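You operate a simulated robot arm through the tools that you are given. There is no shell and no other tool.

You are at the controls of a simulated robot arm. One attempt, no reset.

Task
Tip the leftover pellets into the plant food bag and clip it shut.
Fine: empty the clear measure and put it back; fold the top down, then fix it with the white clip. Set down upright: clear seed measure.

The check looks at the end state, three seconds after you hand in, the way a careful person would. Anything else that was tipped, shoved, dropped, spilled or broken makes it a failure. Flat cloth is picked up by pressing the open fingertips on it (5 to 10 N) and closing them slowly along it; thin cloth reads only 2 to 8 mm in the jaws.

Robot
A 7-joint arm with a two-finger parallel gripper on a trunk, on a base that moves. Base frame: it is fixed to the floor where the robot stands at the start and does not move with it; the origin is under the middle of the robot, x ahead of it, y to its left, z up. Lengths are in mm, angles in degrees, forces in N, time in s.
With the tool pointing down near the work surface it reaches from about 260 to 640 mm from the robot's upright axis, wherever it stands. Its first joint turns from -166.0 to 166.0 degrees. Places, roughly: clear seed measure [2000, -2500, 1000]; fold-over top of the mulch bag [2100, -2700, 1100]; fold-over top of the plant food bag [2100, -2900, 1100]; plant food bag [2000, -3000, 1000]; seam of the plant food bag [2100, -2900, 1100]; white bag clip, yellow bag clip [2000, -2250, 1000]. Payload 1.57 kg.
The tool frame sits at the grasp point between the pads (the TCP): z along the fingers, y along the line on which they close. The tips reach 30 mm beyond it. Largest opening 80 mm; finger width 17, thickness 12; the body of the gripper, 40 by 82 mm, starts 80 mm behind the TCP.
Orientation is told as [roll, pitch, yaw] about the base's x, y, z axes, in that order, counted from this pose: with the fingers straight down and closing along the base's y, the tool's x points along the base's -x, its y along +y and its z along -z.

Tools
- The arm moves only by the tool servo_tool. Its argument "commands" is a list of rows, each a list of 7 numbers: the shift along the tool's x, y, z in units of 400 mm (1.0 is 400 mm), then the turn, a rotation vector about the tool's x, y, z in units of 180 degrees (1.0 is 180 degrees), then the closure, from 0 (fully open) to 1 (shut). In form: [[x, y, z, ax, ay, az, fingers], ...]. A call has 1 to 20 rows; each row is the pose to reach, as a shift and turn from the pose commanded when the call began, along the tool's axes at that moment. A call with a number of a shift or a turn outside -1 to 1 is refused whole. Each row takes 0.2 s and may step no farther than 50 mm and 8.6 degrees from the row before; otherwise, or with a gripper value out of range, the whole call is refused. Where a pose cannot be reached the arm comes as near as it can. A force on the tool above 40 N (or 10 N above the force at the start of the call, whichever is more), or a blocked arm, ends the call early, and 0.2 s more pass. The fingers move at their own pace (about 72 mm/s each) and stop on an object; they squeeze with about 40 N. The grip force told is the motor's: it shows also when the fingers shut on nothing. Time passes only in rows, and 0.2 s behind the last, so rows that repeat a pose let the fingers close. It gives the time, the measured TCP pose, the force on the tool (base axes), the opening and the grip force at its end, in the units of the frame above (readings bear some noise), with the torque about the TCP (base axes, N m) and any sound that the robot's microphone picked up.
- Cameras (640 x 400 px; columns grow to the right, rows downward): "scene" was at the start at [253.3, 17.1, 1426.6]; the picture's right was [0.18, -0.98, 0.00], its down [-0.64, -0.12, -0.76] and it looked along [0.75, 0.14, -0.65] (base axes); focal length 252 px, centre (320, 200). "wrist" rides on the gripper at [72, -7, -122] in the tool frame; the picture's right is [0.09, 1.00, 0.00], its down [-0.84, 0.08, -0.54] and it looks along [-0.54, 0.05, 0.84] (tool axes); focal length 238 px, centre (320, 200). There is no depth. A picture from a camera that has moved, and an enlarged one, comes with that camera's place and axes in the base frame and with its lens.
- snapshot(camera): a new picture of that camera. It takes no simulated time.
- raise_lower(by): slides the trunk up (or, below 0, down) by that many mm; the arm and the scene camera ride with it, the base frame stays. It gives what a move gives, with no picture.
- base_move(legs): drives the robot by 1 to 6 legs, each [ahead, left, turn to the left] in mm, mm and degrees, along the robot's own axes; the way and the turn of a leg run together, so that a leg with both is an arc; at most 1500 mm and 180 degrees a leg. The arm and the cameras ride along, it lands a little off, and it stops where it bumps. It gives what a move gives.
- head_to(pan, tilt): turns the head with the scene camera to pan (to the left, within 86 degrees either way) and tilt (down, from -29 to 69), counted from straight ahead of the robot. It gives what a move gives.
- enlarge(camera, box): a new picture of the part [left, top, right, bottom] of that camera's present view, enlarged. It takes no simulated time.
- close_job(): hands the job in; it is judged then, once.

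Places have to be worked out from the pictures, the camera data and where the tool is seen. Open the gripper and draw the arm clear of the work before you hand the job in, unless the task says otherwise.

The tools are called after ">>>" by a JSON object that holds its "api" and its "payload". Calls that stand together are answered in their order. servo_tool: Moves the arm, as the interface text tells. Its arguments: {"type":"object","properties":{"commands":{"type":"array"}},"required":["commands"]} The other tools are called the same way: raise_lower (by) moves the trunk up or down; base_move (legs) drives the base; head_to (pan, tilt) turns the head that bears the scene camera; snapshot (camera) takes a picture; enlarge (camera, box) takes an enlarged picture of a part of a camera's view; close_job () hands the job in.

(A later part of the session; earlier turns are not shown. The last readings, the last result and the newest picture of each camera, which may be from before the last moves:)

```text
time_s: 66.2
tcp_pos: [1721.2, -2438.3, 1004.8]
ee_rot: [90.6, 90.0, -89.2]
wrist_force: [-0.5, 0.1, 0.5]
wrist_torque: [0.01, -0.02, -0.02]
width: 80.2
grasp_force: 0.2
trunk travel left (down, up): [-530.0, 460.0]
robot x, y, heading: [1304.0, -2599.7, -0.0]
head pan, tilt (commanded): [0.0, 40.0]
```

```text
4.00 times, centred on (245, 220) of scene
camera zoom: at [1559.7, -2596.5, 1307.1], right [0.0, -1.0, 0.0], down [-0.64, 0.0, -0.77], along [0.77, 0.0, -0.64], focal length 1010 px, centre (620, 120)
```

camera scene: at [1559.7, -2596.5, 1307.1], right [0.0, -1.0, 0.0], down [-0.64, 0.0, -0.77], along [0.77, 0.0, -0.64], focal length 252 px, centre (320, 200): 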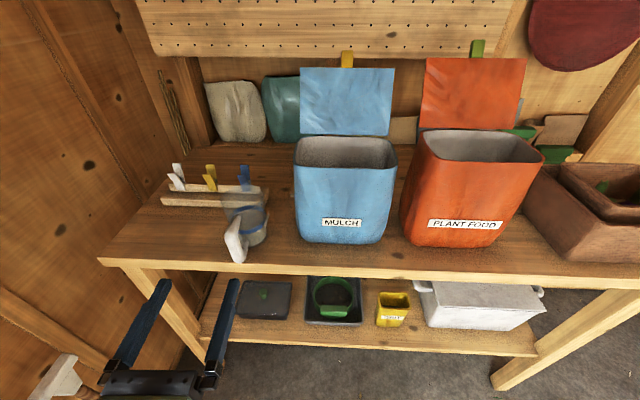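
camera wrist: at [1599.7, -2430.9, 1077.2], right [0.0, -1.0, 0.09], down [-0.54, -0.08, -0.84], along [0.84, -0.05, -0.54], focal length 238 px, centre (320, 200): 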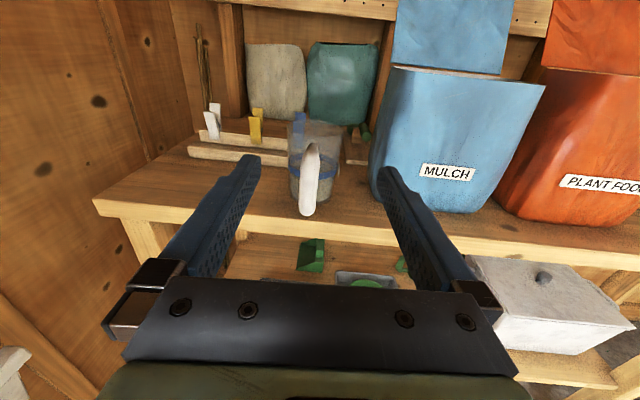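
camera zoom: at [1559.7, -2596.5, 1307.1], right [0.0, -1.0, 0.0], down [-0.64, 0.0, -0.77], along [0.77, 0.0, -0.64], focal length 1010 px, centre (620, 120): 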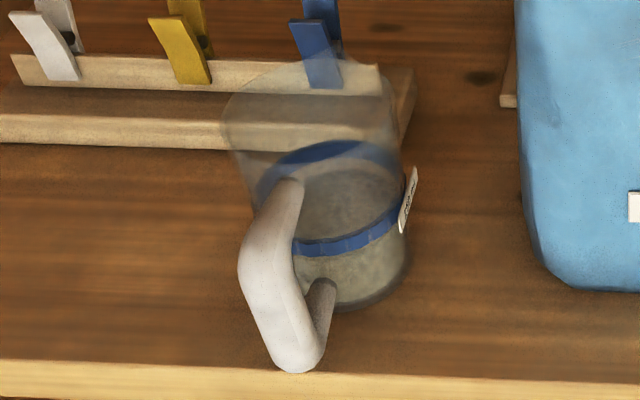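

Triangulation puts the handle bar's centre at ≈ (1885, -2431), z 870–970, about 24 mm wide; cup axis ≈ (1970, -2437). I lower the trunk 90 mm, then advance with open fingers to straddle the bar.

>>> {"api": "raise_lower", "payload": {"by": -88}}

>>> {"api": "servo_tool", "payload": {"commands": [[0, -0.0175, 0.1, 0, 0, 0, 0], [0, -0.0175, 0.2, 0, 0, 0, 0], [0, -0.0175, 0.27, 0, 0, 0, 0], [0, -0.0175, 0.27, 0, 0, 0, 0]]}}

>>> {"api": "snapshot", "payload": {"camera": "wrist"}}

>>> {"api": "snapshot", "payload": {"camera": "scene"}}

```text
time_s: 67.4
tcp_pos: [1720.5, -2437.6, 915.5]
ee_rot: [90.4, 90.0, -89.5]
wrist_force: [0.2, -0.2, 0.1]
wrist_torque: [0.02, 0.05, 0.01]
width: 80.4
grasp_force: 0.1
trunk travel left (down, up): [-442.0, 548.0]
robot x, y, heading: [1305.0, -2597.8, 0.2]
head pan, tilt (commanded): [0.0, 40.0]
```

```text
time_s: 68.4
tcp_pos: [1831.1, -2432.3, 914.9]
ee_rot: [106.9, 89.8, -72.9]
wrist_force: [1.0, -0.2, 0.3]
wrist_torque: [0.0, 0.02, -0.02]
width: 80.0
grasp_force: 0.0
trunk travel left (down, up): [-442.0, 548.0]
robot x, y, heading: [1301.9, -2597.4, -0.0]
head pan, tilt (commanded): [0.0, 40.0]
```

```text
taken
camera wrist: at [1709.1, -2425.8, 988.9], right [0.0, -1.0, 0.09], down [-0.54, -0.08, -0.84], along [0.84, -0.05, -0.54], focal length 238 px, centre (320, 200)
```

wrist: 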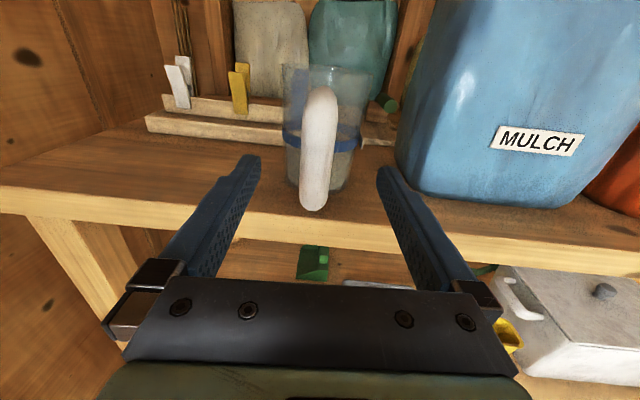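

```text
taken
camera scene: at [1559.6, -2596.5, 1219.1], right [0.0, -1.0, 0.0], down [-0.64, 0.0, -0.77], along [0.77, 0.0, -0.64], focal length 252 px, centre (320, 200)
```

scene: 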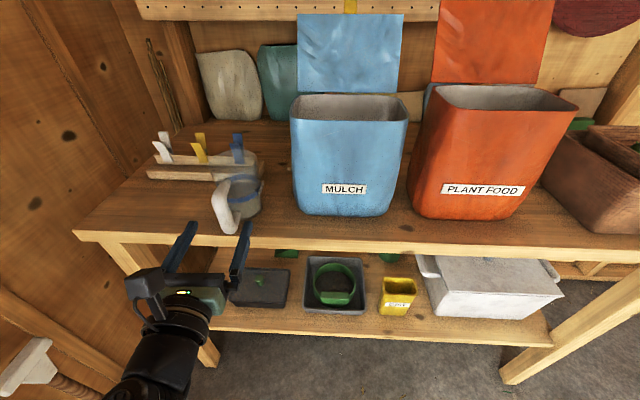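

The fingers straddle the handle line; the bar is at y ≈ -2430. I advance the last 50 mm at z ≈ 915 and look again before closing.

>>> {"api": "servo_tool", "payload": {"commands": [[0, -0.005, 0.05, 0, 0, 0, 0], [0, -0.005, 0.1, 0, 0, 0, 0], [0, -0.005, 0.125, 0, 0, 0, 0], [0, -0.005, 0.125, 0, 0, 0, 0]]}}

>>> {"api": "enlarge", "payload": {"camera": "wrist", "box": [220, 40, 420, 290]}}

>>> {"api": "enlarge", "payload": {"camera": "scene", "box": [100, 120, 300, 320]}}

```text
time_s: 69.4
tcp_pos: [1879.6, -2430.0, 917.4]
ee_rot: [113.1, 89.9, -66.8]
wrist_force: [0.3, 0.2, -0.6]
wrist_torque: [0.01, 0.0, 0.01]
width: 79.8
grasp_force: 0.1
trunk travel left (down, up): [-442.0, 548.0]
robot x, y, heading: [1306.5, -2598.5, -0.1]
head pan, tilt (commanded): [0.0, 40.0]
```

```text
1.60 times, centred on (320, 165) of wrist
camera zoom: at [1758.4, -2423.0, 990.0], right [0.0, -1.0, 0.09], down [-0.54, -0.08, -0.84], along [0.84, -0.05, -0.54], focal length 381 px, centre (320, 256)
```

zoom: 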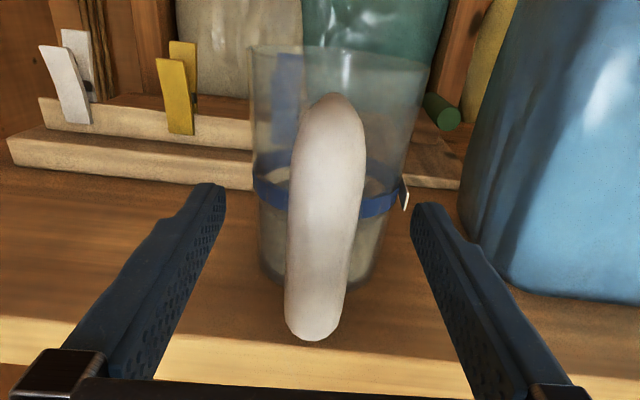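

```text
2.00 times, centred on (200, 220) of scene
camera zoom: at [1559.7, -2596.5, 1219.1], right [0.0, -1.0, 0.0], down [-0.64, 0.0, -0.77], along [0.77, 0.0, -0.64], focal length 505 px, centre (560, 160)
```

zoom: 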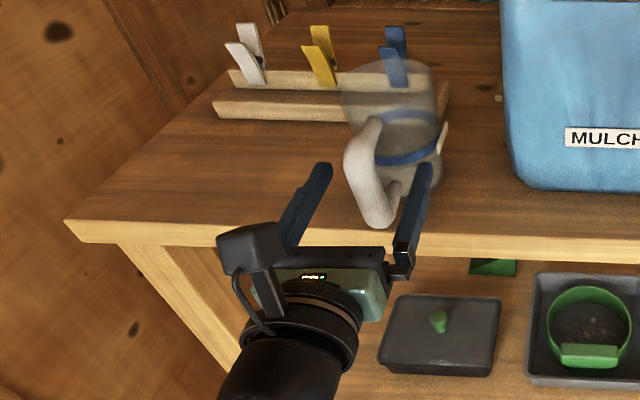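

The bar sits centrally between the pads. I close the fingers on the handle.

>>> {"api": "servo_tool", "payload": {"commands": [[0, 0, 0, 0, 0, 0, 0.5], [0, 0, 0, 0, 0, 0, 1], [0, 0, 0, 0, 0, 0, 1], [0, 0, 0, 0, 0, 0, 1], [0, 0, 0, 0, 0, 0, 1]]}}

>>> {"api": "enlarge", "payload": {"camera": "wrist", "box": [220, 40, 420, 290]}}

```text
time_s: 70.6
tcp_pos: [1879.9, -2429.0, 917.0]
ee_rot: [92.9, 89.9, -87.0]
wrist_force: [0.5, 1.0, 0.4]
wrist_torque: [-0.05, -0.05, 0.0]
width: 24.0
grasp_force: 35.9
trunk travel left (down, up): [-442.0, 548.0]
robot x, y, heading: [1302.1, -2597.1, 0.0]
head pan, tilt (commanded): [0.0, 40.0]
```

```text
1.60 times, centred on (320, 165) of wrist
camera zoom: at [1758.2, -2423.2, 989.8], right [0.0, -1.0, 0.09], down [-0.54, -0.08, -0.84], along [0.84, -0.05, -0.54], focal length 381 px, centre (320, 256)
```

zoom: 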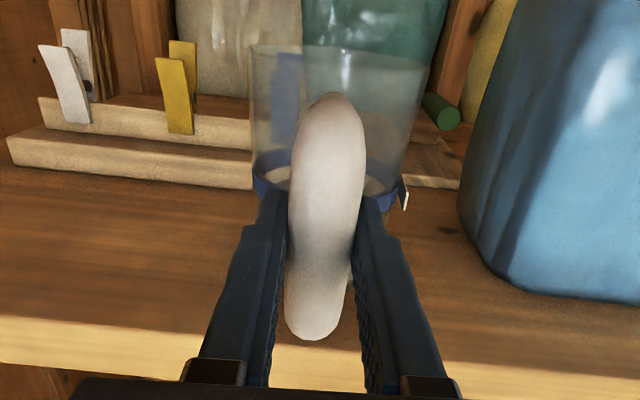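

Grip is firm (24 mm, 36 N). I lift slowly by 40 mm and check that the measure stays level.

>>> {"api": "servo_tool", "payload": {"commands": [[0.01, 0, 0, 0, 0, 0, 1], [0.03, 0, 0, 0, 0, 0, 1], [0.06, 0, 0, 0, 0, 0, 1], [0.09, 0, 0, 0, 0, 0, 1], [0.1, 0, 0, 0, 0, 0, 1], [0.1, 0, 0, 0, 0, 0, 1]]}}

>>> {"api": "enlarge", "payload": {"camera": "wrist", "box": [220, 40, 420, 290]}}

>>> {"api": "enlarge", "payload": {"camera": "scene", "box": [120, 100, 300, 280]}}

```text
time_s: 72.0
tcp_pos: [1879.6, -2427.5, 956.6]
ee_rot: [67.8, 89.9, -112.0]
wrist_force: [0.4, 0.6, -2.4]
wrist_torque: [0.0, 0.16, -0.01]
width: 24.1
grasp_force: 35.8
trunk travel left (down, up): [-442.0, 548.0]
robot x, y, heading: [1305.3, -2597.8, 0.2]
head pan, tilt (commanded): [0.0, 40.0]
```

```text
1.60 times, centred on (320, 165) of wrist
camera zoom: at [1757.6, -2421.6, 1029.3], right [0.0, -1.0, 0.09], down [-0.54, -0.08, -0.84], along [0.84, -0.05, -0.54], focal length 381 px, centre (320, 256)
```

zoom: 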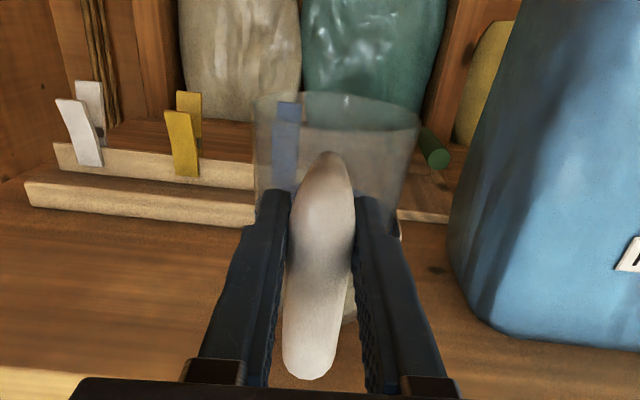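

```text
2.22 times, centred on (210, 190) of scene
camera zoom: at [1559.9, -2596.4, 1219.0], right [0.0, -1.0, 0.0], down [-0.64, 0.0, -0.77], along [0.77, 0.0, -0.64], focal length 561 px, centre (564, 222)
```

zoom: 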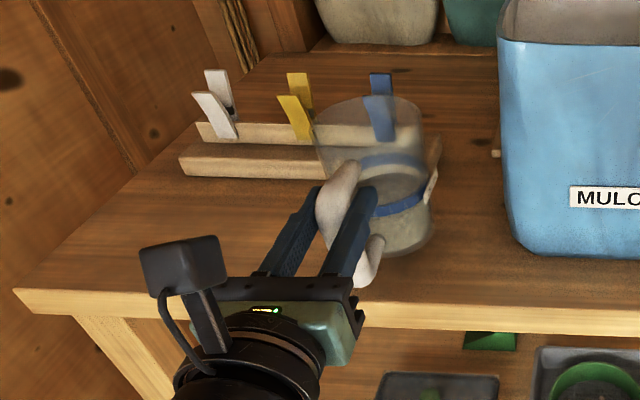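

The force reading shows the measure's weight (≈2.4 N), but the handle seems lower in the jaws than before, so it slipped or drooped. I hold for a moment and compare.

>>> {"api": "servo_tool", "payload": {"commands": [[0, 0, 0, 0, 0, 0, 1], [0, 0, 0, 0, 0, 0, 1], [0, 0, 0, 0, 0, 0, 1], [0, 0, 0, 0, 0, 0, 1]]}}

>>> {"api": "enlarge", "payload": {"camera": "wrist", "box": [220, 40, 420, 290]}}

>>> {"api": "enlarge", "payload": {"camera": "scene", "box": [200, 110, 280, 210]}}

```text
time_s: 73.0
tcp_pos: [1879.5, -2428.1, 955.8]
ee_rot: [70.1, 89.9, -109.7]
wrist_force: [-0.3, -0.2, -3.0]
wrist_torque: [0.02, 0.14, 0.01]
width: 23.8
grasp_force: 35.9
trunk travel left (down, up): [-442.0, 548.0]
robot x, y, heading: [1304.2, -2600.4, 0.1]
head pan, tilt (commanded): [0.0, 40.0]
```

```text
1.60 times, centred on (320, 165) of wrist
camera zoom: at [1757.6, -2421.6, 1029.1], right [0.0, -1.0, 0.09], down [-0.54, -0.08, -0.84], along [0.84, -0.05, -0.54], focal length 381 px, centre (320, 256)
```

zoom: 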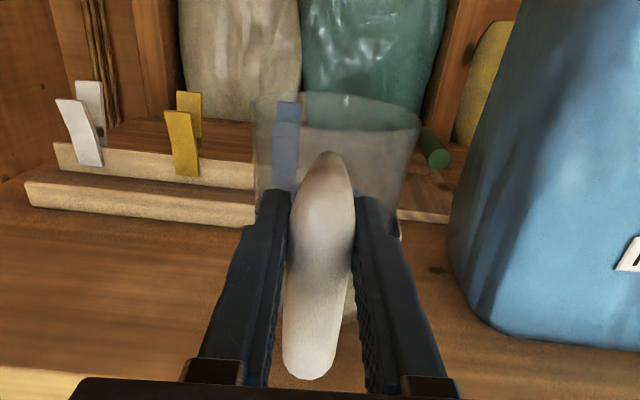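

```text
4.00 times, centred on (240, 160) of scene
camera zoom: at [1559.9, -2596.4, 1219.0], right [0.0, -1.0, 0.0], down [-0.64, 0.0, -0.77], along [0.77, 0.0, -0.64], focal length 1010 px, centre (640, 360)
```

zoom: 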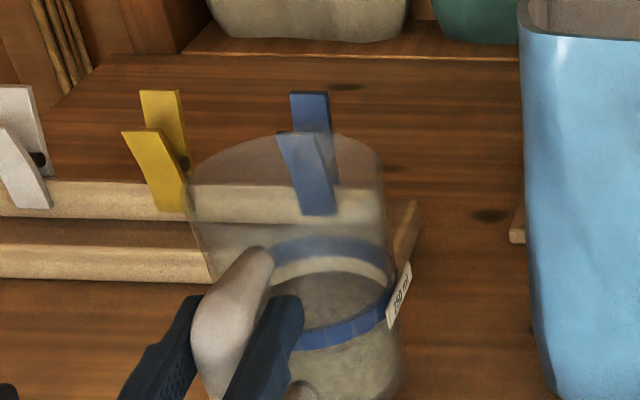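

The measure is stable now (drooped ≈10° and slid a bit in the pads, but no longer moving). I pull it straight back in front of the bench in small steps, keeping it low.

>>> {"api": "servo_tool", "payload": {"commands": [[0.02, 0, -0.03, 0, 0, 0, 1], [0.04, 0, -0.08, 0, 0, 0, 1], [0.05, 0, -0.14, 0, 0, 0, 1], [0.05, 0, -0.2, 0, 0, 0, 1], [0.05, 0, -0.26, 0, 0, 0, 1], [0.05, 0, -0.31, 0, 0, 0, 1], [0.05, 0, -0.34, 0, 0, 0, 1], [0.05, 0, -0.35, 0, 0, 0, 1], [0.05, 0, -0.35, 0, 0, 0, 1]]}}

>>> {"api": "enlarge", "payload": {"camera": "wrist", "box": [220, 40, 420, 290]}}

>>> {"api": "snapshot", "payload": {"camera": "scene"}}

```text
time_s: 75.0
tcp_pos: [1739.8, -2427.7, 975.8]
ee_rot: [80.0, 89.9, -99.9]
wrist_force: [0.2, -0.6, -3.0]
wrist_torque: [0.0, 0.16, 0.0]
width: 23.5
grasp_force: 35.8
trunk travel left (down, up): [-442.0, 548.0]
robot x, y, heading: [1306.2, -2601.1, 0.2]
head pan, tilt (commanded): [0.0, 40.0]
```

```text
1.60 times, centred on (320, 165) of wrist
camera zoom: at [1617.7, -2420.9, 1049.5], right [0.0, -1.0, 0.09], down [-0.54, -0.08, -0.84], along [0.84, -0.05, -0.54], focal length 381 px, centre (320, 256)
```

zoom: 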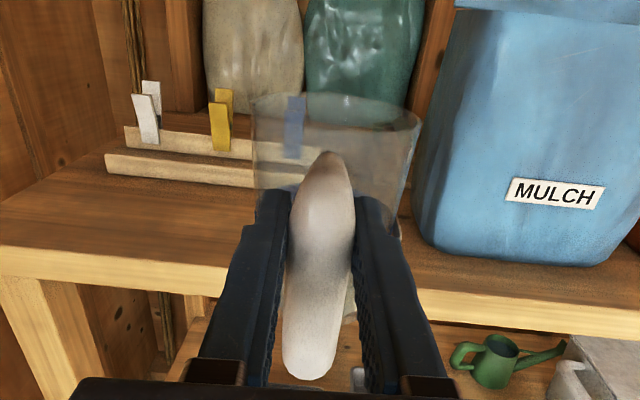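

```text
taken
camera scene: at [1559.9, -2596.4, 1219.0], right [0.0, -1.0, 0.0], down [-0.64, 0.0, -0.77], along [0.77, 0.0, -0.64], focal length 252 px, centre (320, 200)
```

scene: 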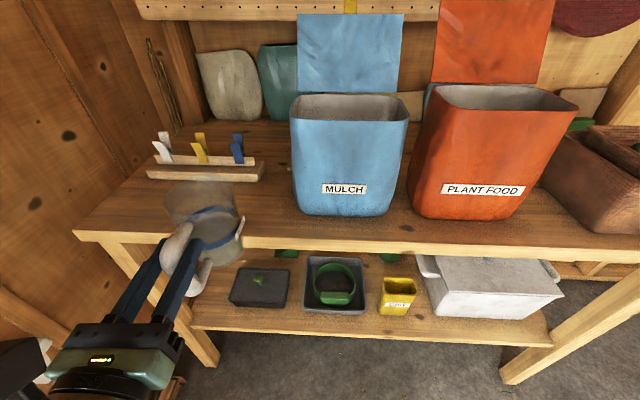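

The measure rides steadily, clear of the bench edge. I raise the trunk by 250 mm, then slide the base right about 420 mm, keeping the measure in front of the bags.

>>> {"api": "raise_lower", "payload": {"by": 250}}

>>> {"api": "base_move", "payload": {"legs": [[0, -420, 0]]}}

>>> {"api": "snapshot", "payload": {"camera": "wrist"}}

>>> {"api": "snapshot", "payload": {"camera": "scene"}}

```text
time_s: 77.6
tcp_pos: [1739.8, -2426.9, 1226.1]
ee_rot: [70.6, 89.9, -109.3]
wrist_force: [-0.6, -0.3, -2.2]
wrist_torque: [0.0, 0.12, 0.0]
width: 24.2
grasp_force: 36.1
trunk travel left (down, up): [-692.0, 298.0]
robot x, y, heading: [1306.3, -2600.8, 0.0]
head pan, tilt (commanded): [0.0, 40.0]
```

```text
time_s: 80.1
tcp_pos: [1740.2, -2836.7, 1226.7]
ee_rot: [69.7, 89.9, -110.8]
wrist_force: [-0.1, -0.2, -3.2]
wrist_torque: [0.0, 0.17, 0.0]
width: 24.0
grasp_force: 36.9
trunk travel left (down, up): [-692.0, 298.0]
robot x, y, heading: [1305.1, -3002.3, -0.4]
head pan, tilt (commanded): [0.0, 40.0]
```

```text
taken
camera wrist: at [1618.6, -2829.4, 1299.5], right [-0.01, -1.0, 0.09], down [-0.54, -0.07, -0.84], along [0.84, -0.06, -0.54], focal length 238 px, centre (320, 200)
```

wrist: 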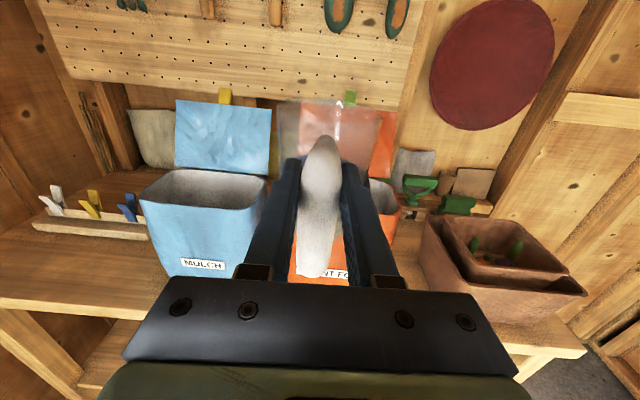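

```text
taken
camera scene: at [1558.9, -3004.6, 1469.0], right [-0.01, -1.0, 0.0], down [-0.64, 0.01, -0.77], along [0.77, -0.01, -0.64], focal length 252 px, centre (320, 200)
```

scene: 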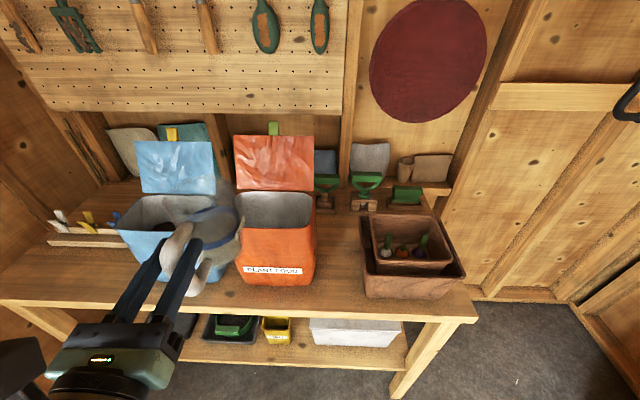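

I zoom on the held measure from both cameras to determine its pose relative to the gripper before choosing the pouring point.

>>> {"api": "enlarge", "payload": {"camera": "scene", "box": [130, 170, 270, 310]}}

>>> {"api": "enlarge", "payload": {"camera": "wrist", "box": [240, 80, 420, 290]}}

```text
2.86 times, centred on (200, 240) of scene
camera zoom: at [1558.9, -3004.6, 1469.0], right [-0.01, -1.0, 0.0], down [-0.64, 0.01, -0.77], along [0.77, -0.01, -0.64], focal length 721 px, centre (663, 86)
```

zoom: 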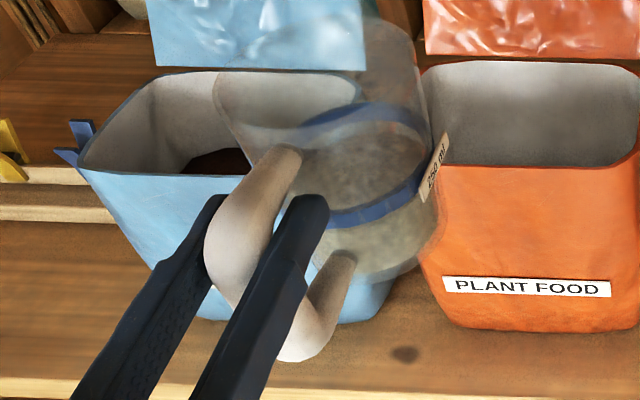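

```text
1.90 times, centred on (330, 185) of wrist
camera zoom: at [1618.6, -2829.4, 1299.5], right [-0.01, -1.0, 0.09], down [-0.54, -0.07, -0.84], along [0.84, -0.06, -0.54], focal length 454 px, centre (301, 229)
```

zoom: 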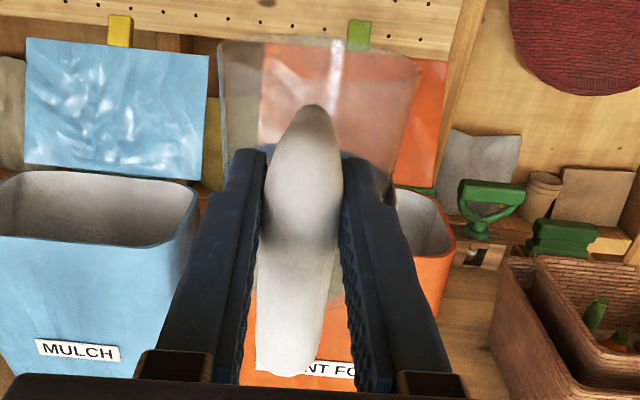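

The measure hangs ≈20 mm lower in the pads with ≈3° droop; its axis is ≈89 mm ahead of the TCP, rim ≈36 mm above it. I move right to y ≈ -2945 and then forward over the open plant food bag at z ≈ 1195.

>>> {"api": "servo_tool", "payload": {"commands": [[-0.01, 0.04, 0, 0, 0, 0, 1], [-0.03, 0.1, 0, 0, 0, 0, 1], [-0.05, 0.17, 0, 0, 0, 0, 1], [-0.07, 0.23, 0, 0, 0, 0, 1], [-0.08, 0.27, 0, 0, 0, 0, 1], [-0.08, 0.27, 0.04, 0, 0, 0, 1], [-0.08, 0.27, 0.1, 0, 0, 0, 1], [-0.08, 0.27, 0.16, 0, 0, 0, 1], [-0.08, 0.27, 0.22, 0, 0, 0, 1], [-0.08, 0.27, 0.28, 0, 0, 0, 1], [-0.08, 0.27, 0.33, 0, 0, 0, 1], [-0.08, 0.27, 0.36, 0, 0, 0, 1], [-0.08, 0.27, 0.36, 0, 0, 0, 1]]}}

>>> {"api": "snapshot", "payload": {"camera": "scene"}}

>>> {"api": "snapshot", "payload": {"camera": "wrist"}}

```text
time_s: 82.9
tcp_pos: [1882.4, -2944.0, 1194.3]
ee_rot: [76.6, 89.9, -103.6]
wrist_force: [0.1, 0.0, -2.7]
wrist_torque: [0.0, 0.18, 0.01]
width: 23.8
grasp_force: 36.6
out of reach, approached as far as the arm can: row 2, 3, 4, 5, 6
trunk travel left (down, up): [-692.0, 298.0]
robot x, y, heading: [1302.7, -3004.9, -0.8]
head pan, tilt (commanded): [0.0, 40.0]
```

```text
taken
camera scene: at [1558.7, -3004.2, 1469.1], right [-0.01, -1.0, 0.0], down [-0.64, 0.0, -0.77], along [0.77, -0.01, -0.64], focal length 252 px, centre (320, 200)
```

scene: 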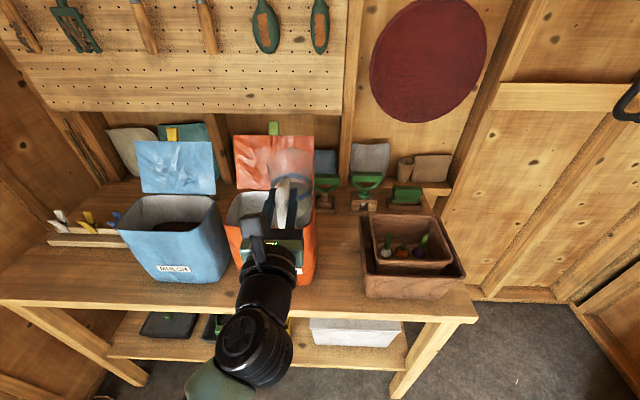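

```text
taken
camera wrist: at [1761.6, -2936.9, 1266.7], right [-0.01, -1.0, 0.09], down [-0.54, -0.07, -0.84], along [0.84, -0.06, -0.54], focal length 238 px, centre (320, 200)
```

wrist: 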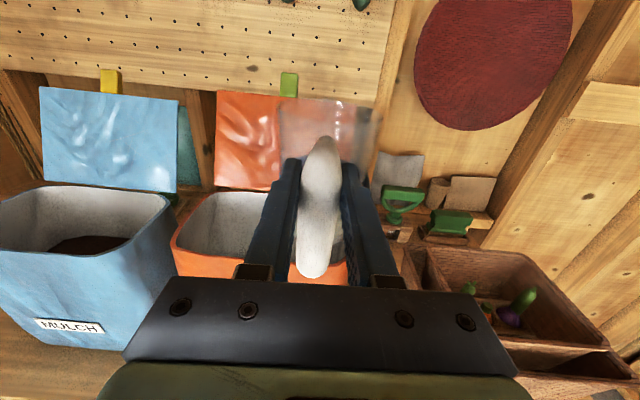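

The measure is over the bag. I zoom to verify clearances from rim and flap before tipping.

>>> {"api": "enlarge", "payload": {"camera": "scene", "box": [215, 120, 335, 290]}}

>>> {"api": "enlarge", "payload": {"camera": "wrist", "box": [165, 60, 405, 290]}}

```text
2.35 times, centred on (275, 205) of scene
camera zoom: at [1558.7, -3004.2, 1469.1], right [-0.01, -1.0, 0.0], down [-0.64, 0.0, -0.77], along [0.77, -0.01, -0.64], focal length 594 px, centre (426, 188)
```

zoom: 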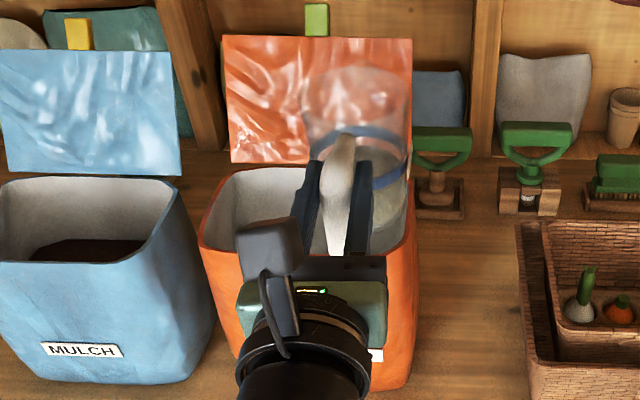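

```text
1.74 times, centred on (285, 175) of wrist
camera zoom: at [1761.6, -2936.9, 1266.7], right [-0.01, -1.0, 0.09], down [-0.54, -0.07, -0.84], along [0.84, -0.06, -0.54], focal length 414 px, centre (381, 244)
```

zoom: 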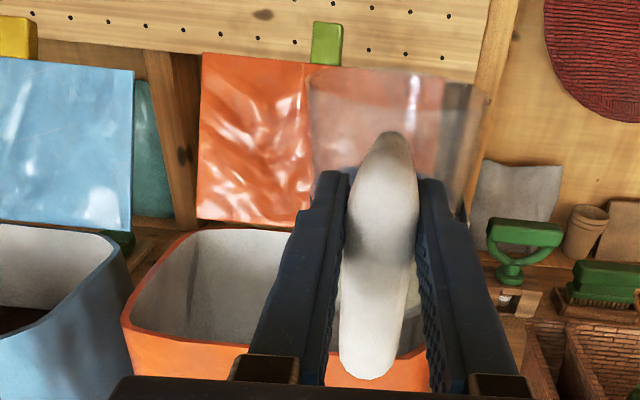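

Clearances look fine. I start tipping slowly (top towards +y, over the bag's middle), to about 60°, lowering slightly as the bottom swings away.

>>> {"api": "servo_tool", "payload": {"commands": [[0, 0, 0.01, 0, 0, -0.03, 1], [0, 0, 0.02, 0, 0, -0.065, 1], [0, 0, 0.03, 0, 0, -0.1, 1], [0, 0, 0.04, 0, 0, -0.135, 1], [-0.005, 0, 0.04, 0, 0, -0.17, 1], [-0.01, 0, 0.04, 0, 0, -0.2, 1], [-0.02, 0, 0.04, 0, 0, -0.23, 1], [-0.03, 0, 0.04, 0, 0, -0.26, 1], [-0.045, 0, 0.04, 0, 0, -0.29, 1], [-0.055, 0, 0.04, 0, 0, -0.315, 1], [-0.06, 0, 0.04, 0, 0, -0.333, 1], [-0.06, 0, 0.04, 0, 0, -0.333, 1]]}}

>>> {"api": "enlarge", "payload": {"camera": "scene", "box": [215, 120, 335, 290]}}

>>> {"api": "snapshot", "payload": {"camera": "wrist"}}

```text
time_s: 85.5
tcp_pos: [1899.5, -2944.9, 1170.4]
ee_rot: [89.9, 29.9, -90.3]
wrist_force: [0.6, 0.9, -2.2]
wrist_torque: [0.05, 0.17, -0.02]
width: 24.1
grasp_force: 36.5
trunk travel left (down, up): [-692.0, 298.0]
robot x, y, heading: [1304.6, -3002.1, -0.5]
head pan, tilt (commanded): [0.0, 40.0]
```

```text
2.35 times, centred on (275, 205) of scene
camera zoom: at [1558.9, -3004.2, 1469.0], right [-0.01, -1.0, 0.0], down [-0.64, 0.0, -0.77], along [0.77, -0.01, -0.64], focal length 594 px, centre (426, 188)
```

zoom: 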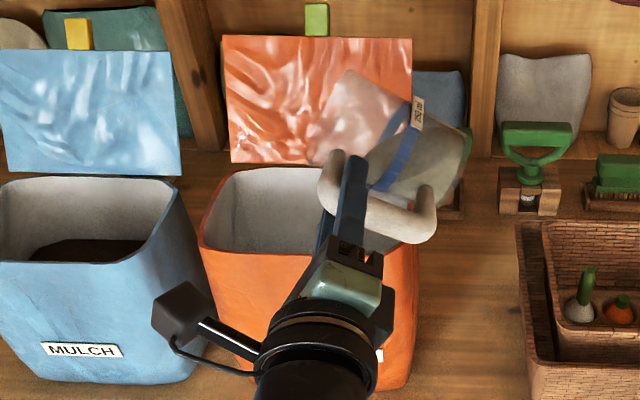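

```text
taken
camera wrist: at [1778.0, -2879.3, 1202.0], right [0.0, -0.42, 0.91], down [-0.55, -0.76, -0.35], along [0.84, -0.5, -0.23], focal length 238 px, centre (320, 200)
```

wrist: 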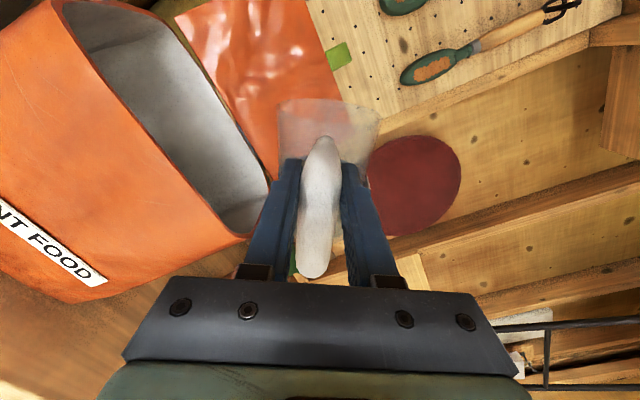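

The lip is over the bag's middle and nothing has flowed yet. I continue slowly, 2.5° per step to about 100°, lowering 15 mm.

>>> {"api": "servo_tool", "payload": {"commands": [[-0.002, -0.0035, 0, 0, 0, -0.0139, 1], [-0.004, -0.007, 0, 0, 0, -0.0278, 1], [-0.006, -0.0105, 0, 0, 0, -0.0417, 1], [-0.008, -0.014, 0, 0, 0, -0.0556, 1], [-0.01, -0.0175, 0, 0, 0, -0.0695, 1], [-0.012, -0.021, 0, 0, 0, -0.0833, 1], [-0.014, -0.0245, 0, 0, 0, -0.0972, 1], [-0.016, -0.028, 0, 0, 0, -0.1111, 1], [-0.018, -0.0315, 0, 0, 0, -0.125, 1], [-0.019, -0.0325, 0, 0, 0, -0.1389, 1], [-0.019, -0.0325, 0, 0, 0, -0.1528, 1], [-0.019, -0.0325, 0, 0, 0, -0.1667, 1], [-0.019, -0.0325, 0, 0, 0, -0.1806, 1], [-0.019, -0.0325, 0, 0, 0, -0.1944, 1], [-0.019, -0.0325, 0, 0, 0, -0.2083, 1], [-0.019, -0.0325, 0, 0, 0, -0.2222, 1]]}}

>>> {"api": "enlarge", "payload": {"camera": "scene", "box": [215, 120, 335, 290]}}

>>> {"api": "snapshot", "payload": {"camera": "wrist"}}

```text
time_s: 88.9
tcp_pos: [1899.5, -2946.4, 1155.5]
ee_rot: [89.9, -10.0, -90.4]
wrist_force: [-0.1, 0.0, -1.8]
wrist_torque: [0.02, 0.04, 0.02]
width: 24.0
grasp_force: 36.3
trunk travel left (down, up): [-692.0, 298.0]
robot x, y, heading: [1303.5, -3007.6, -0.6]
head pan, tilt (commanded): [0.0, 40.0]
```

```text
2.35 times, centred on (275, 205) of scene
camera zoom: at [1558.7, -3004.3, 1469.1], right [-0.01, -1.0, 0.0], down [-0.64, 0.0, -0.77], along [0.77, -0.01, -0.64], focal length 594 px, centre (426, 188)
```

zoom: 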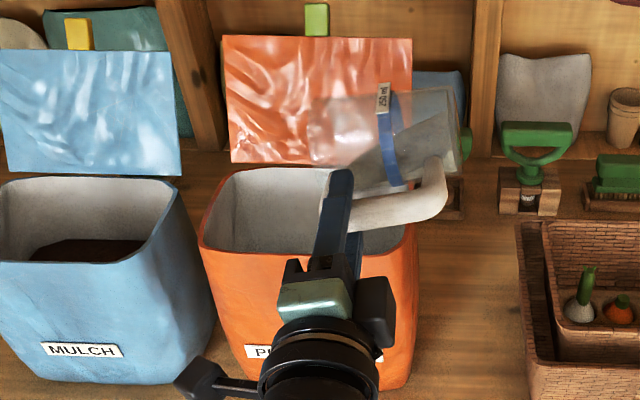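

```text
taken
camera wrist: at [1777.6, -2875.4, 1138.1], right [0.0, 0.26, 0.96], down [-0.55, -0.81, 0.22], along [0.84, -0.53, 0.14], focal length 238 px, centre (320, 200)
```

wrist: 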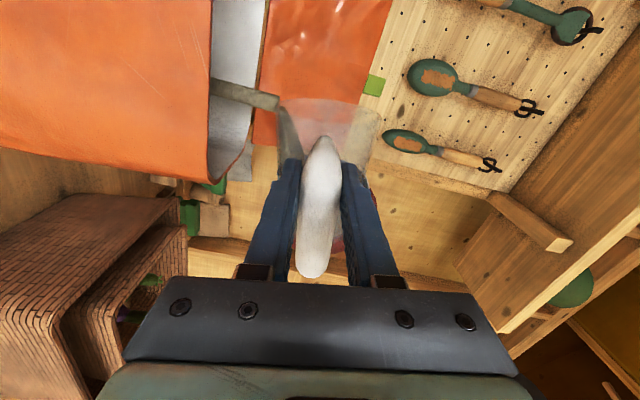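

The wrist picture shows the stream running from the lip into the bag's mouth, and the weight is dropping. I continue slowly to ≈140° and hold.

>>> {"api": "servo_tool", "payload": {"commands": [[0, 0, 0, 0, 0, -0.0139, 1], [0, 0, 0, 0, 0, -0.0278, 1], [0, 0, 0, 0, 0, -0.0417, 1], [0, 0, 0, 0, 0, -0.0556, 1], [0, 0, 0, 0, 0, -0.0695, 1], [0, 0, 0, 0, 0, -0.0833, 1], [0, 0, 0, 0, 0, -0.0972, 1], [0, 0, 0, 0, 0, -0.1111, 1], [0, 0, 0, 0, 0, -0.125, 1], [0, 0, 0, 0, 0, -0.1389, 1], [0, 0, 0, 0, 0, -0.1528, 1], [0, 0, 0, 0, 0, -0.1667, 1], [0, 0, 0, 0, 0, -0.1806, 1], [0, 0, 0, 0, 0, -0.1944, 1], [0, 0, 0, 0, 0, -0.2083, 1], [0, 0, 0, 0, 0, -0.2222, 1], [0, 0, 0, 0, 0, -0.2222, 1], [0, 0, 0, 0, 0, -0.2222, 1], [0, 0, 0, 0, 0, -0.2222, 1], [0, 0, 0, 0, 0, -0.2222, 1]]}}

>>> {"api": "enlarge", "payload": {"camera": "scene", "box": [215, 120, 335, 290]}}

>>> {"api": "snapshot", "payload": {"camera": "wrist"}}

```text
time_s: 93.1
tcp_pos: [1898.6, -2946.6, 1155.5]
ee_rot: [90.0, -50.0, -90.4]
wrist_force: [0.4, -0.2, -0.8]
wrist_torque: [0.0, 0.04, 0.01]
width: 24.2
grasp_force: 36.2
trunk travel left (down, up): [-692.0, 298.0]
robot x, y, heading: [1304.9, -3002.3, -0.6]
head pan, tilt (commanded): [0.0, 40.0]
```

```text
2.35 times, centred on (275, 205) of scene
camera zoom: at [1558.8, -3004.3, 1469.1], right [-0.01, -1.0, 0.0], down [-0.64, 0.0, -0.77], along [0.77, -0.01, -0.64], focal length 594 px, centre (426, 188)
```

zoom: 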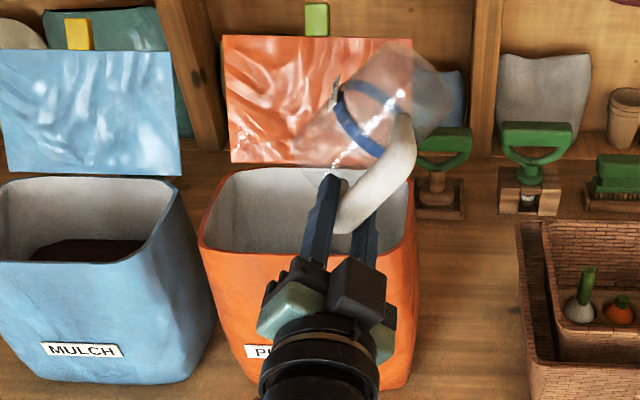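

```text
taken
camera wrist: at [1777.7, -2904.0, 1097.7], right [0.01, 0.82, 0.57], down [-0.55, -0.47, 0.69], along [0.84, -0.31, 0.45], focal length 238 px, centre (320, 200)
```

wrist: 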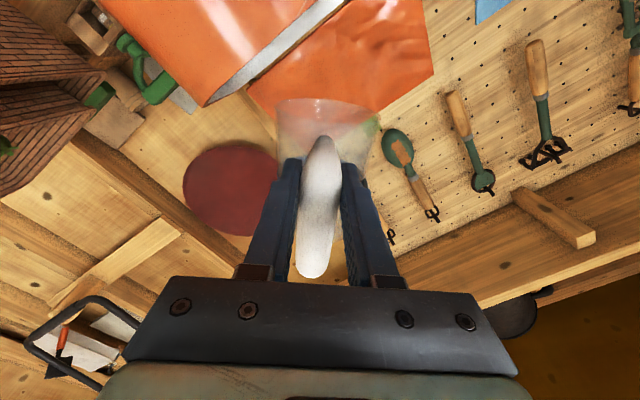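

The measure looks empty (force ≈0.8 N now). I tip a bit further to 158° and hold so the last pellets fall, then check closely.

>>> {"api": "servo_tool", "payload": {"commands": [[0, 0, 0, 0, 0, -0.03, 1], [0, 0, 0, 0, 0, -0.06, 1], [0, 0, 0, 0, 0, -0.1, 1], [0, 0, 0, 0, 0, -0.1, 1], [0, 0, 0, 0, 0, -0.1, 1], [0, 0, 0, 0, 0, -0.07, 1], [0, 0, 0, 0, 0, -0.1, 1], [0, 0, 0, 0, 0, -0.07, 1], [0, 0, 0, 0, 0, -0.1, 1], [0, 0, 0, 0, 0, -0.1, 1], [0, 0, 0, 0, 0, -0.1, 1]]}}

>>> {"api": "enlarge", "payload": {"camera": "scene", "box": [250, 120, 310, 200]}}

>>> {"api": "snapshot", "payload": {"camera": "scene"}}

```text
time_s: 95.5
tcp_pos: [1899.4, -2946.1, 1154.3]
ee_rot: [89.8, -68.1, -90.4]
wrist_force: [0.4, 0.2, -0.5]
wrist_torque: [0.03, 0.01, 0.0]
width: 23.9
grasp_force: 36.0
trunk travel left (down, up): [-692.0, 298.0]
robot x, y, heading: [1301.6, -3006.5, -0.3]
head pan, tilt (commanded): [0.0, 40.0]
```

```text
5.00 times, centred on (280, 160) of scene
camera zoom: at [1558.8, -3004.3, 1469.1], right [-0.01, -1.0, 0.0], down [-0.64, 0.0, -0.77], along [0.77, -0.01, -0.64], focal length 1262 px, centre (520, 400)
```

zoom: 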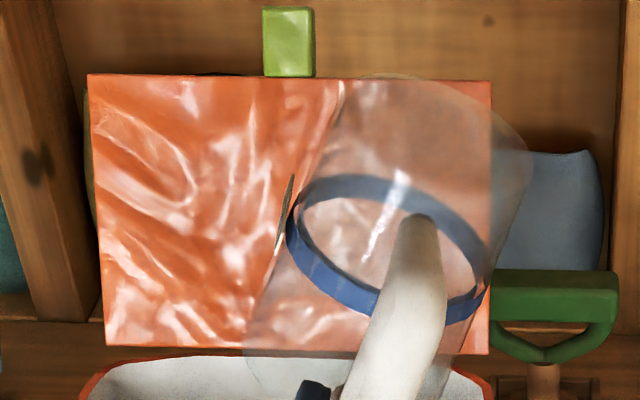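

```text
taken
camera scene: at [1558.8, -3004.3, 1469.1], right [-0.01, -1.0, 0.0], down [-0.64, 0.0, -0.77], along [0.77, -0.01, -0.64], focal length 252 px, centre (320, 200)
```

scene: 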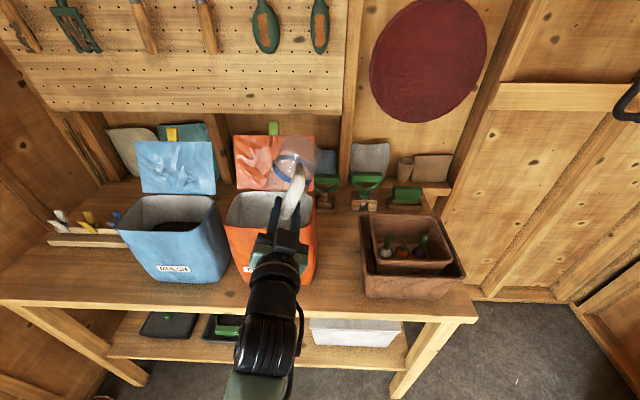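

The measure is empty and clean. I raise 40 mm and spin it back upright over the bag.

>>> {"api": "servo_tool", "payload": {"commands": [[-0.03, 0.012, 0, 0, 0, 0.02, 1], [-0.06, 0.024, 0, 0, 0, 0.06, 1], [-0.0927, 0.0375, 0, 0, 0, 0.1, 1], [-0.0927, 0.0375, 0, 0, 0, 0.146, 1], [-0.0927, 0.0375, 0, 0, 0, 0.192, 1], [-0.0927, 0.0375, 0, 0, 0, 0.238, 1], [-0.0927, 0.0375, 0, 0, 0, 0.284, 1], [-0.0927, 0.0375, 0, 0, 0, 0.33, 1], [-0.0927, 0.0375, 0, 0, 0, 0.376, 1], [-0.0927, 0.0375, 0, 0, 0, 0.422, 1], [-0.0927, 0.0375, 0, 0, 0, 0.468, 1], [-0.0927, 0.0375, 0, 0, 0, 0.514, 1], [-0.0927, 0.0375, 0, 0, 0, 0.56, 1], [-0.0927, 0.0375, 0, 0, 0, 0.606, 1], [-0.0927, 0.0375, 0, 0, 0, 0.652, 1], [-0.0927, 0.0375, 0, 0, 0, 0.698, 1], [-0.0927, 0.0375, 0, 0, 0, 0.744, 1], [-0.0927, 0.0375, 0, 0, 0, 0.79, 1], [-0.0927, 0.0375, 0, 0, 0, 0.836, 1], [-0.0927, 0.0375, 0, 0, 0, 0.878, 1]]}}

>>> {"api": "snapshot", "payload": {"camera": "scene"}}

>>> {"api": "snapshot", "payload": {"camera": "wrist"}}

```text
time_s: 99.7
tcp_pos: [1899.3, -2946.7, 1196.2]
ee_rot: [-85.5, 89.9, 93.9]
wrist_force: [0.7, 0.5, -1.3]
wrist_torque: [-0.01, 0.07, 0.0]
width: 23.9
grasp_force: 36.4
trunk travel left (down, up): [-692.0, 298.0]
robot x, y, heading: [1304.2, -3002.9, -0.3]
head pan, tilt (commanded): [0.0, 40.0]
```

```text
taken
camera scene: at [1558.8, -3004.3, 1469.1], right [-0.01, -1.0, 0.0], down [-0.64, 0.0, -0.77], along [0.77, -0.01, -0.64], focal length 252 px, centre (320, 200)
```

scene: 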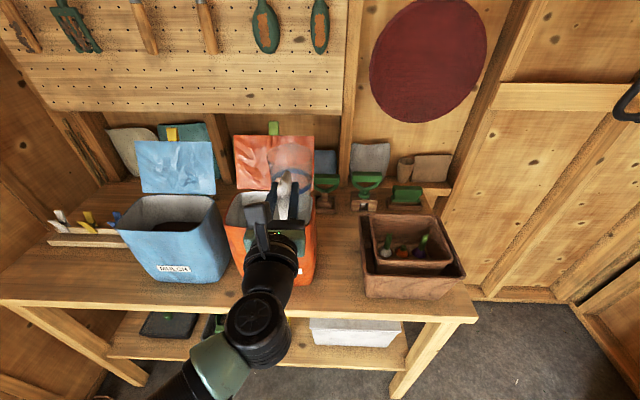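

```text
taken
camera wrist: at [1777.4, -2938.9, 1268.9], right [-0.01, -1.0, 0.09], down [-0.54, -0.07, -0.84], along [0.84, -0.05, -0.54], focal length 238 px, centre (320, 200)
```

wrist: 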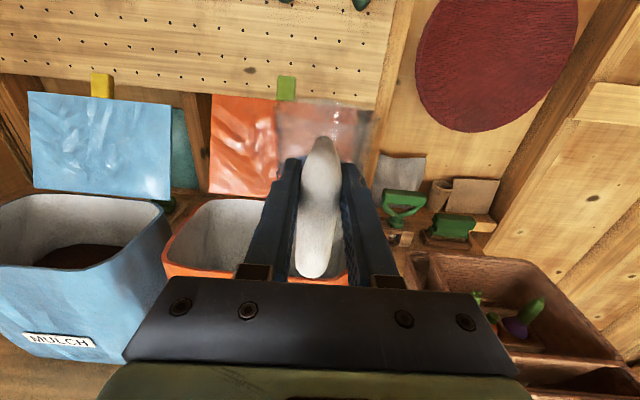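

Upright again with the same grip. I retract in front of the bags, shift back left, and then drive the base left to the measure's original place.

>>> {"api": "servo_tool", "payload": {"commands": [[0.02, 0, -0.04, 0, 0, 0, 1], [0.03, 0, -0.1, 0, 0, 0, 1], [0.04, 0, -0.17, 0, 0, 0, 1], [0.05, 0, -0.24, 0, 0, 0, 1], [0.06, 0, -0.3, 0, 0, 0, 1], [0.07, 0, -0.33, 0, 0, 0, 1], [0.07, -0.06, -0.34, 0, 0, 0, 1], [0.07, -0.13, -0.35, 0, 0, 0, 1], [0.07, -0.2, -0.36, 0, 0, 0, 1], [0.07, -0.26, -0.37, 0, 0, 0, 1], [0.07, -0.28, -0.37, 0, 0, 0, 1], [0.07, -0.28, -0.37, 0, 0, 0, 1]]}}

>>> {"api": "base_move", "payload": {"legs": [[0, 405, 0.5]]}}

>>> {"api": "snapshot", "payload": {"camera": "scene"}}

```text
time_s: 102.3
tcp_pos: [1752.3, -2832.4, 1223.1]
ee_rot: [-89.0, 90.0, 90.6]
wrist_force: [0.1, 0.4, -0.7]
wrist_torque: [0.03, 0.09, -0.01]
width: 23.9
grasp_force: 35.9
out of reach, approached as far as the arm can: row 5, 6, 7, 8
trunk travel left (down, up): [-692.0, 298.0]
robot x, y, heading: [1306.2, -3002.4, -0.2]
head pan, tilt (commanded): [0.0, 40.0]
```

```text
time_s: 104.8
tcp_pos: [1756.1, -2445.2, 1222.8]
ee_rot: [-56.1, 90.0, 123.2]
wrist_force: [0.0, 0.7, -1.4]
wrist_torque: [-0.02, 0.06, -0.03]
width: 24.0
grasp_force: 36.1
trunk travel left (down, up): [-692.0, 298.0]
robot x, y, heading: [1313.0, -2615.1, -0.8]
head pan, tilt (commanded): [0.0, 40.0]
```

```text
taken
camera scene: at [1562.7, -2614.2, 1469.1], right [-0.01, -1.0, 0.0], down [-0.64, 0.01, -0.77], along [0.77, -0.01, -0.64], focal length 252 px, centre (320, 200)
```

scene: 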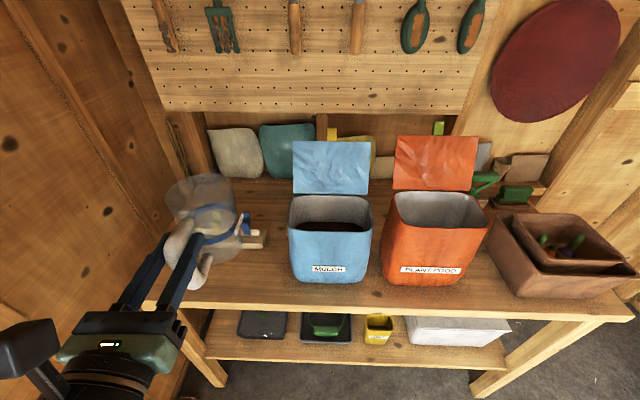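

I lower the trunk by 240 mm so the measure hovers ≈35–40 mm above bench height, then look.

>>> {"api": "raise_lower", "payload": {"by": -240}}

>>> {"api": "servo_tool", "payload": {"commands": [[0, -0.01, 0.06, 0, 0, 0, 1], [0, -0.02, 0.14, 0, 0, 0, 1], [0, -0.03, 0.22, 0, 0, 0, 1], [0, -0.035, 0.28, 0, 0, 0, 1], [0, -0.035, 0.31, 0, 0, 0, 1], [0, -0.035, 0.31, 0, 0, 0, 1]]}}

>>> {"api": "enlarge", "payload": {"camera": "scene", "box": [120, 100, 300, 280]}}

>>> {"api": "snapshot", "payload": {"camera": "wrist"}}

```text
time_s: 107.3
tcp_pos: [1757.3, -2444.4, 983.4]
ee_rot: [-68.2, 90.0, 111.1]
wrist_force: [0.0, 0.0, -1.5]
wrist_torque: [0.02, 0.04, -0.03]
width: 23.8
grasp_force: 35.9
trunk travel left (down, up): [-452.0, 538.0]
robot x, y, heading: [1305.9, -2609.6, -0.6]
head pan, tilt (commanded): [0.0, 40.0]
```

```text
time_s: 108.7
tcp_pos: [1883.7, -2430.4, 981.6]
ee_rot: [-66.6, 90.0, 112.6]
wrist_force: [-0.5, 0.3, -0.7]
wrist_torque: [0.01, 0.09, 0.01]
width: 24.2
grasp_force: 35.5
trunk travel left (down, up): [-452.0, 538.0]
robot x, y, heading: [1307.4, -2612.6, -0.6]
head pan, tilt (commanded): [0.0, 40.0]
```

```text
2.22 times, centred on (210, 190) of scene
camera zoom: at [1562.7, -2614.6, 1229.1], right [-0.01, -1.0, 0.0], down [-0.64, 0.01, -0.77], along [0.77, -0.01, -0.64], focal length 561 px, centre (564, 222)
```

zoom: 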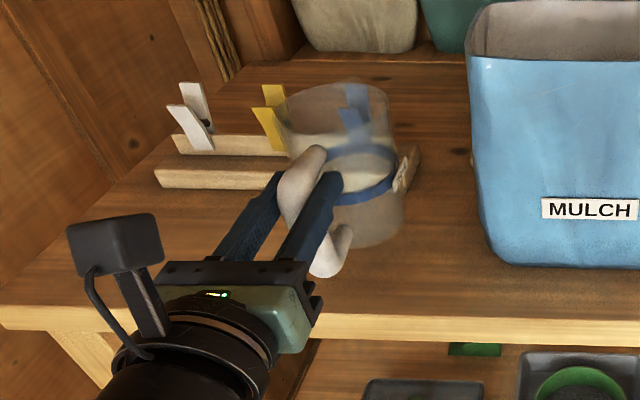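

```text
taken
camera wrist: at [1760.6, -2421.1, 1055.2], right [-0.01, -1.0, 0.09], down [-0.54, -0.07, -0.84], along [0.84, -0.06, -0.54], focal length 238 px, centre (320, 200)
```

wrist: 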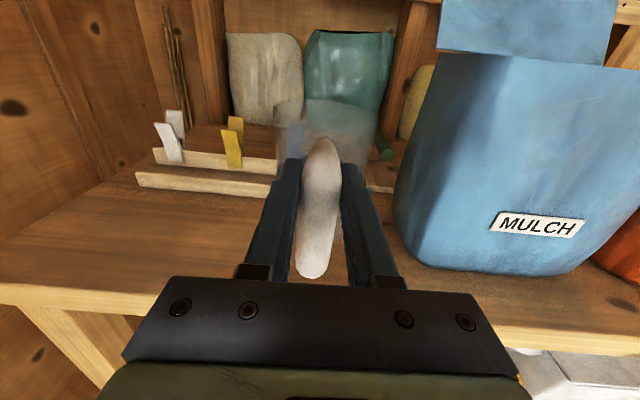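

The measure is over its original spot. I level the ≈3° droop, correct x by -3.5 mm, and lower to a few millimetres above the bench.

>>> {"api": "servo_tool", "payload": {"commands": [[-0.02, 0, -0.004, 0, 0.008, 0, 1], [-0.045, 0, -0.009, 0, 0.0167, 0, 1], [-0.07, 0, -0.009, 0, 0.0167, 0, 1], [-0.085, 0, -0.009, 0, 0.0167, 0, 1], [-0.095, 0, -0.009, 0, 0.0167, 0, 1], [-0.095, 0, -0.009, 0, 0.0167, 0, 1]]}}

>>> {"api": "enlarge", "payload": {"camera": "scene", "box": [160, 120, 280, 240]}}

>>> {"api": "snapshot", "payload": {"camera": "wrist"}}

```text
time_s: 110.1
tcp_pos: [1877.0, -2432.9, 945.1]
ee_rot: [-179.9, 87.1, -0.5]
wrist_force: [-0.1, 0.1, -1.0]
wrist_torque: [0.0, 0.05, 0.01]
width: 23.7
grasp_force: 35.6
trunk travel left (down, up): [-452.0, 538.0]
robot x, y, heading: [1305.6, -2613.0, -0.7]
head pan, tilt (commanded): [0.0, 40.0]
```

```text
3.33 times, centred on (220, 180) of scene
camera zoom: at [1562.7, -2614.6, 1229.1], right [-0.01, -1.0, 0.0], down [-0.64, 0.01, -0.77], along [0.77, -0.01, -0.64], focal length 841 px, centre (653, 267)
```

zoom: 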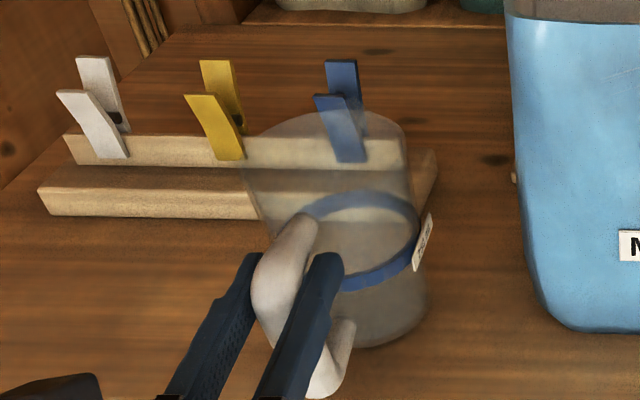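

```text
taken
camera wrist: at [1752.1, -2424.8, 1011.5], right [-0.02, -1.0, 0.09], down [-0.5, -0.07, -0.86], along [0.87, -0.06, -0.5], focal length 238 px, centre (320, 200)
```

wrist: 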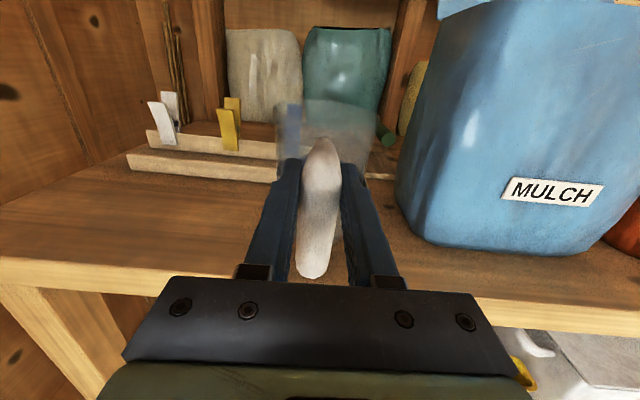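

About 8 mm remain. I lower in 1.6 mm steps until the force shows contact.

>>> {"api": "servo_tool", "payload": {"commands": [[-0.004, 0, 0, 0, 0, 0, 1], [-0.008, 0, 0, 0, 0, 0, 1], [-0.012, 0, 0, 0, 0, 0, 1], [-0.016, 0, 0, 0, 0, 0, 1], [-0.016, 0, 0, 0, 0, 0, 1]]}}

>>> {"api": "enlarge", "payload": {"camera": "scene", "box": [200, 140, 260, 240]}}

```text
time_s: 111.3
tcp_pos: [1878.1, -2431.7, 940.9]
ee_rot: [-178.6, 86.9, 0.6]
wrist_force: [1.7, 0.6, 5.4]
wrist_torque: [0.0, -0.48, 0.03]
width: 23.9
grasp_force: 36.3
trunk travel left (down, up): [-452.0, 538.0]
robot x, y, heading: [1302.4, -2611.6, -0.7]
head pan, tilt (commanded): [0.0, 40.0]
```

```text
4.00 times, centred on (230, 190) of scene
camera zoom: at [1562.3, -2614.7, 1229.3], right [-0.01, -1.0, 0.0], down [-0.64, 0.01, -0.77], along [0.77, -0.01, -0.64], focal length 1010 px, centre (680, 240)
```

zoom: 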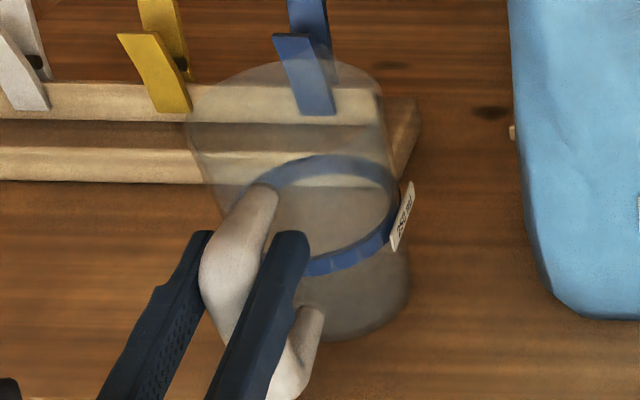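

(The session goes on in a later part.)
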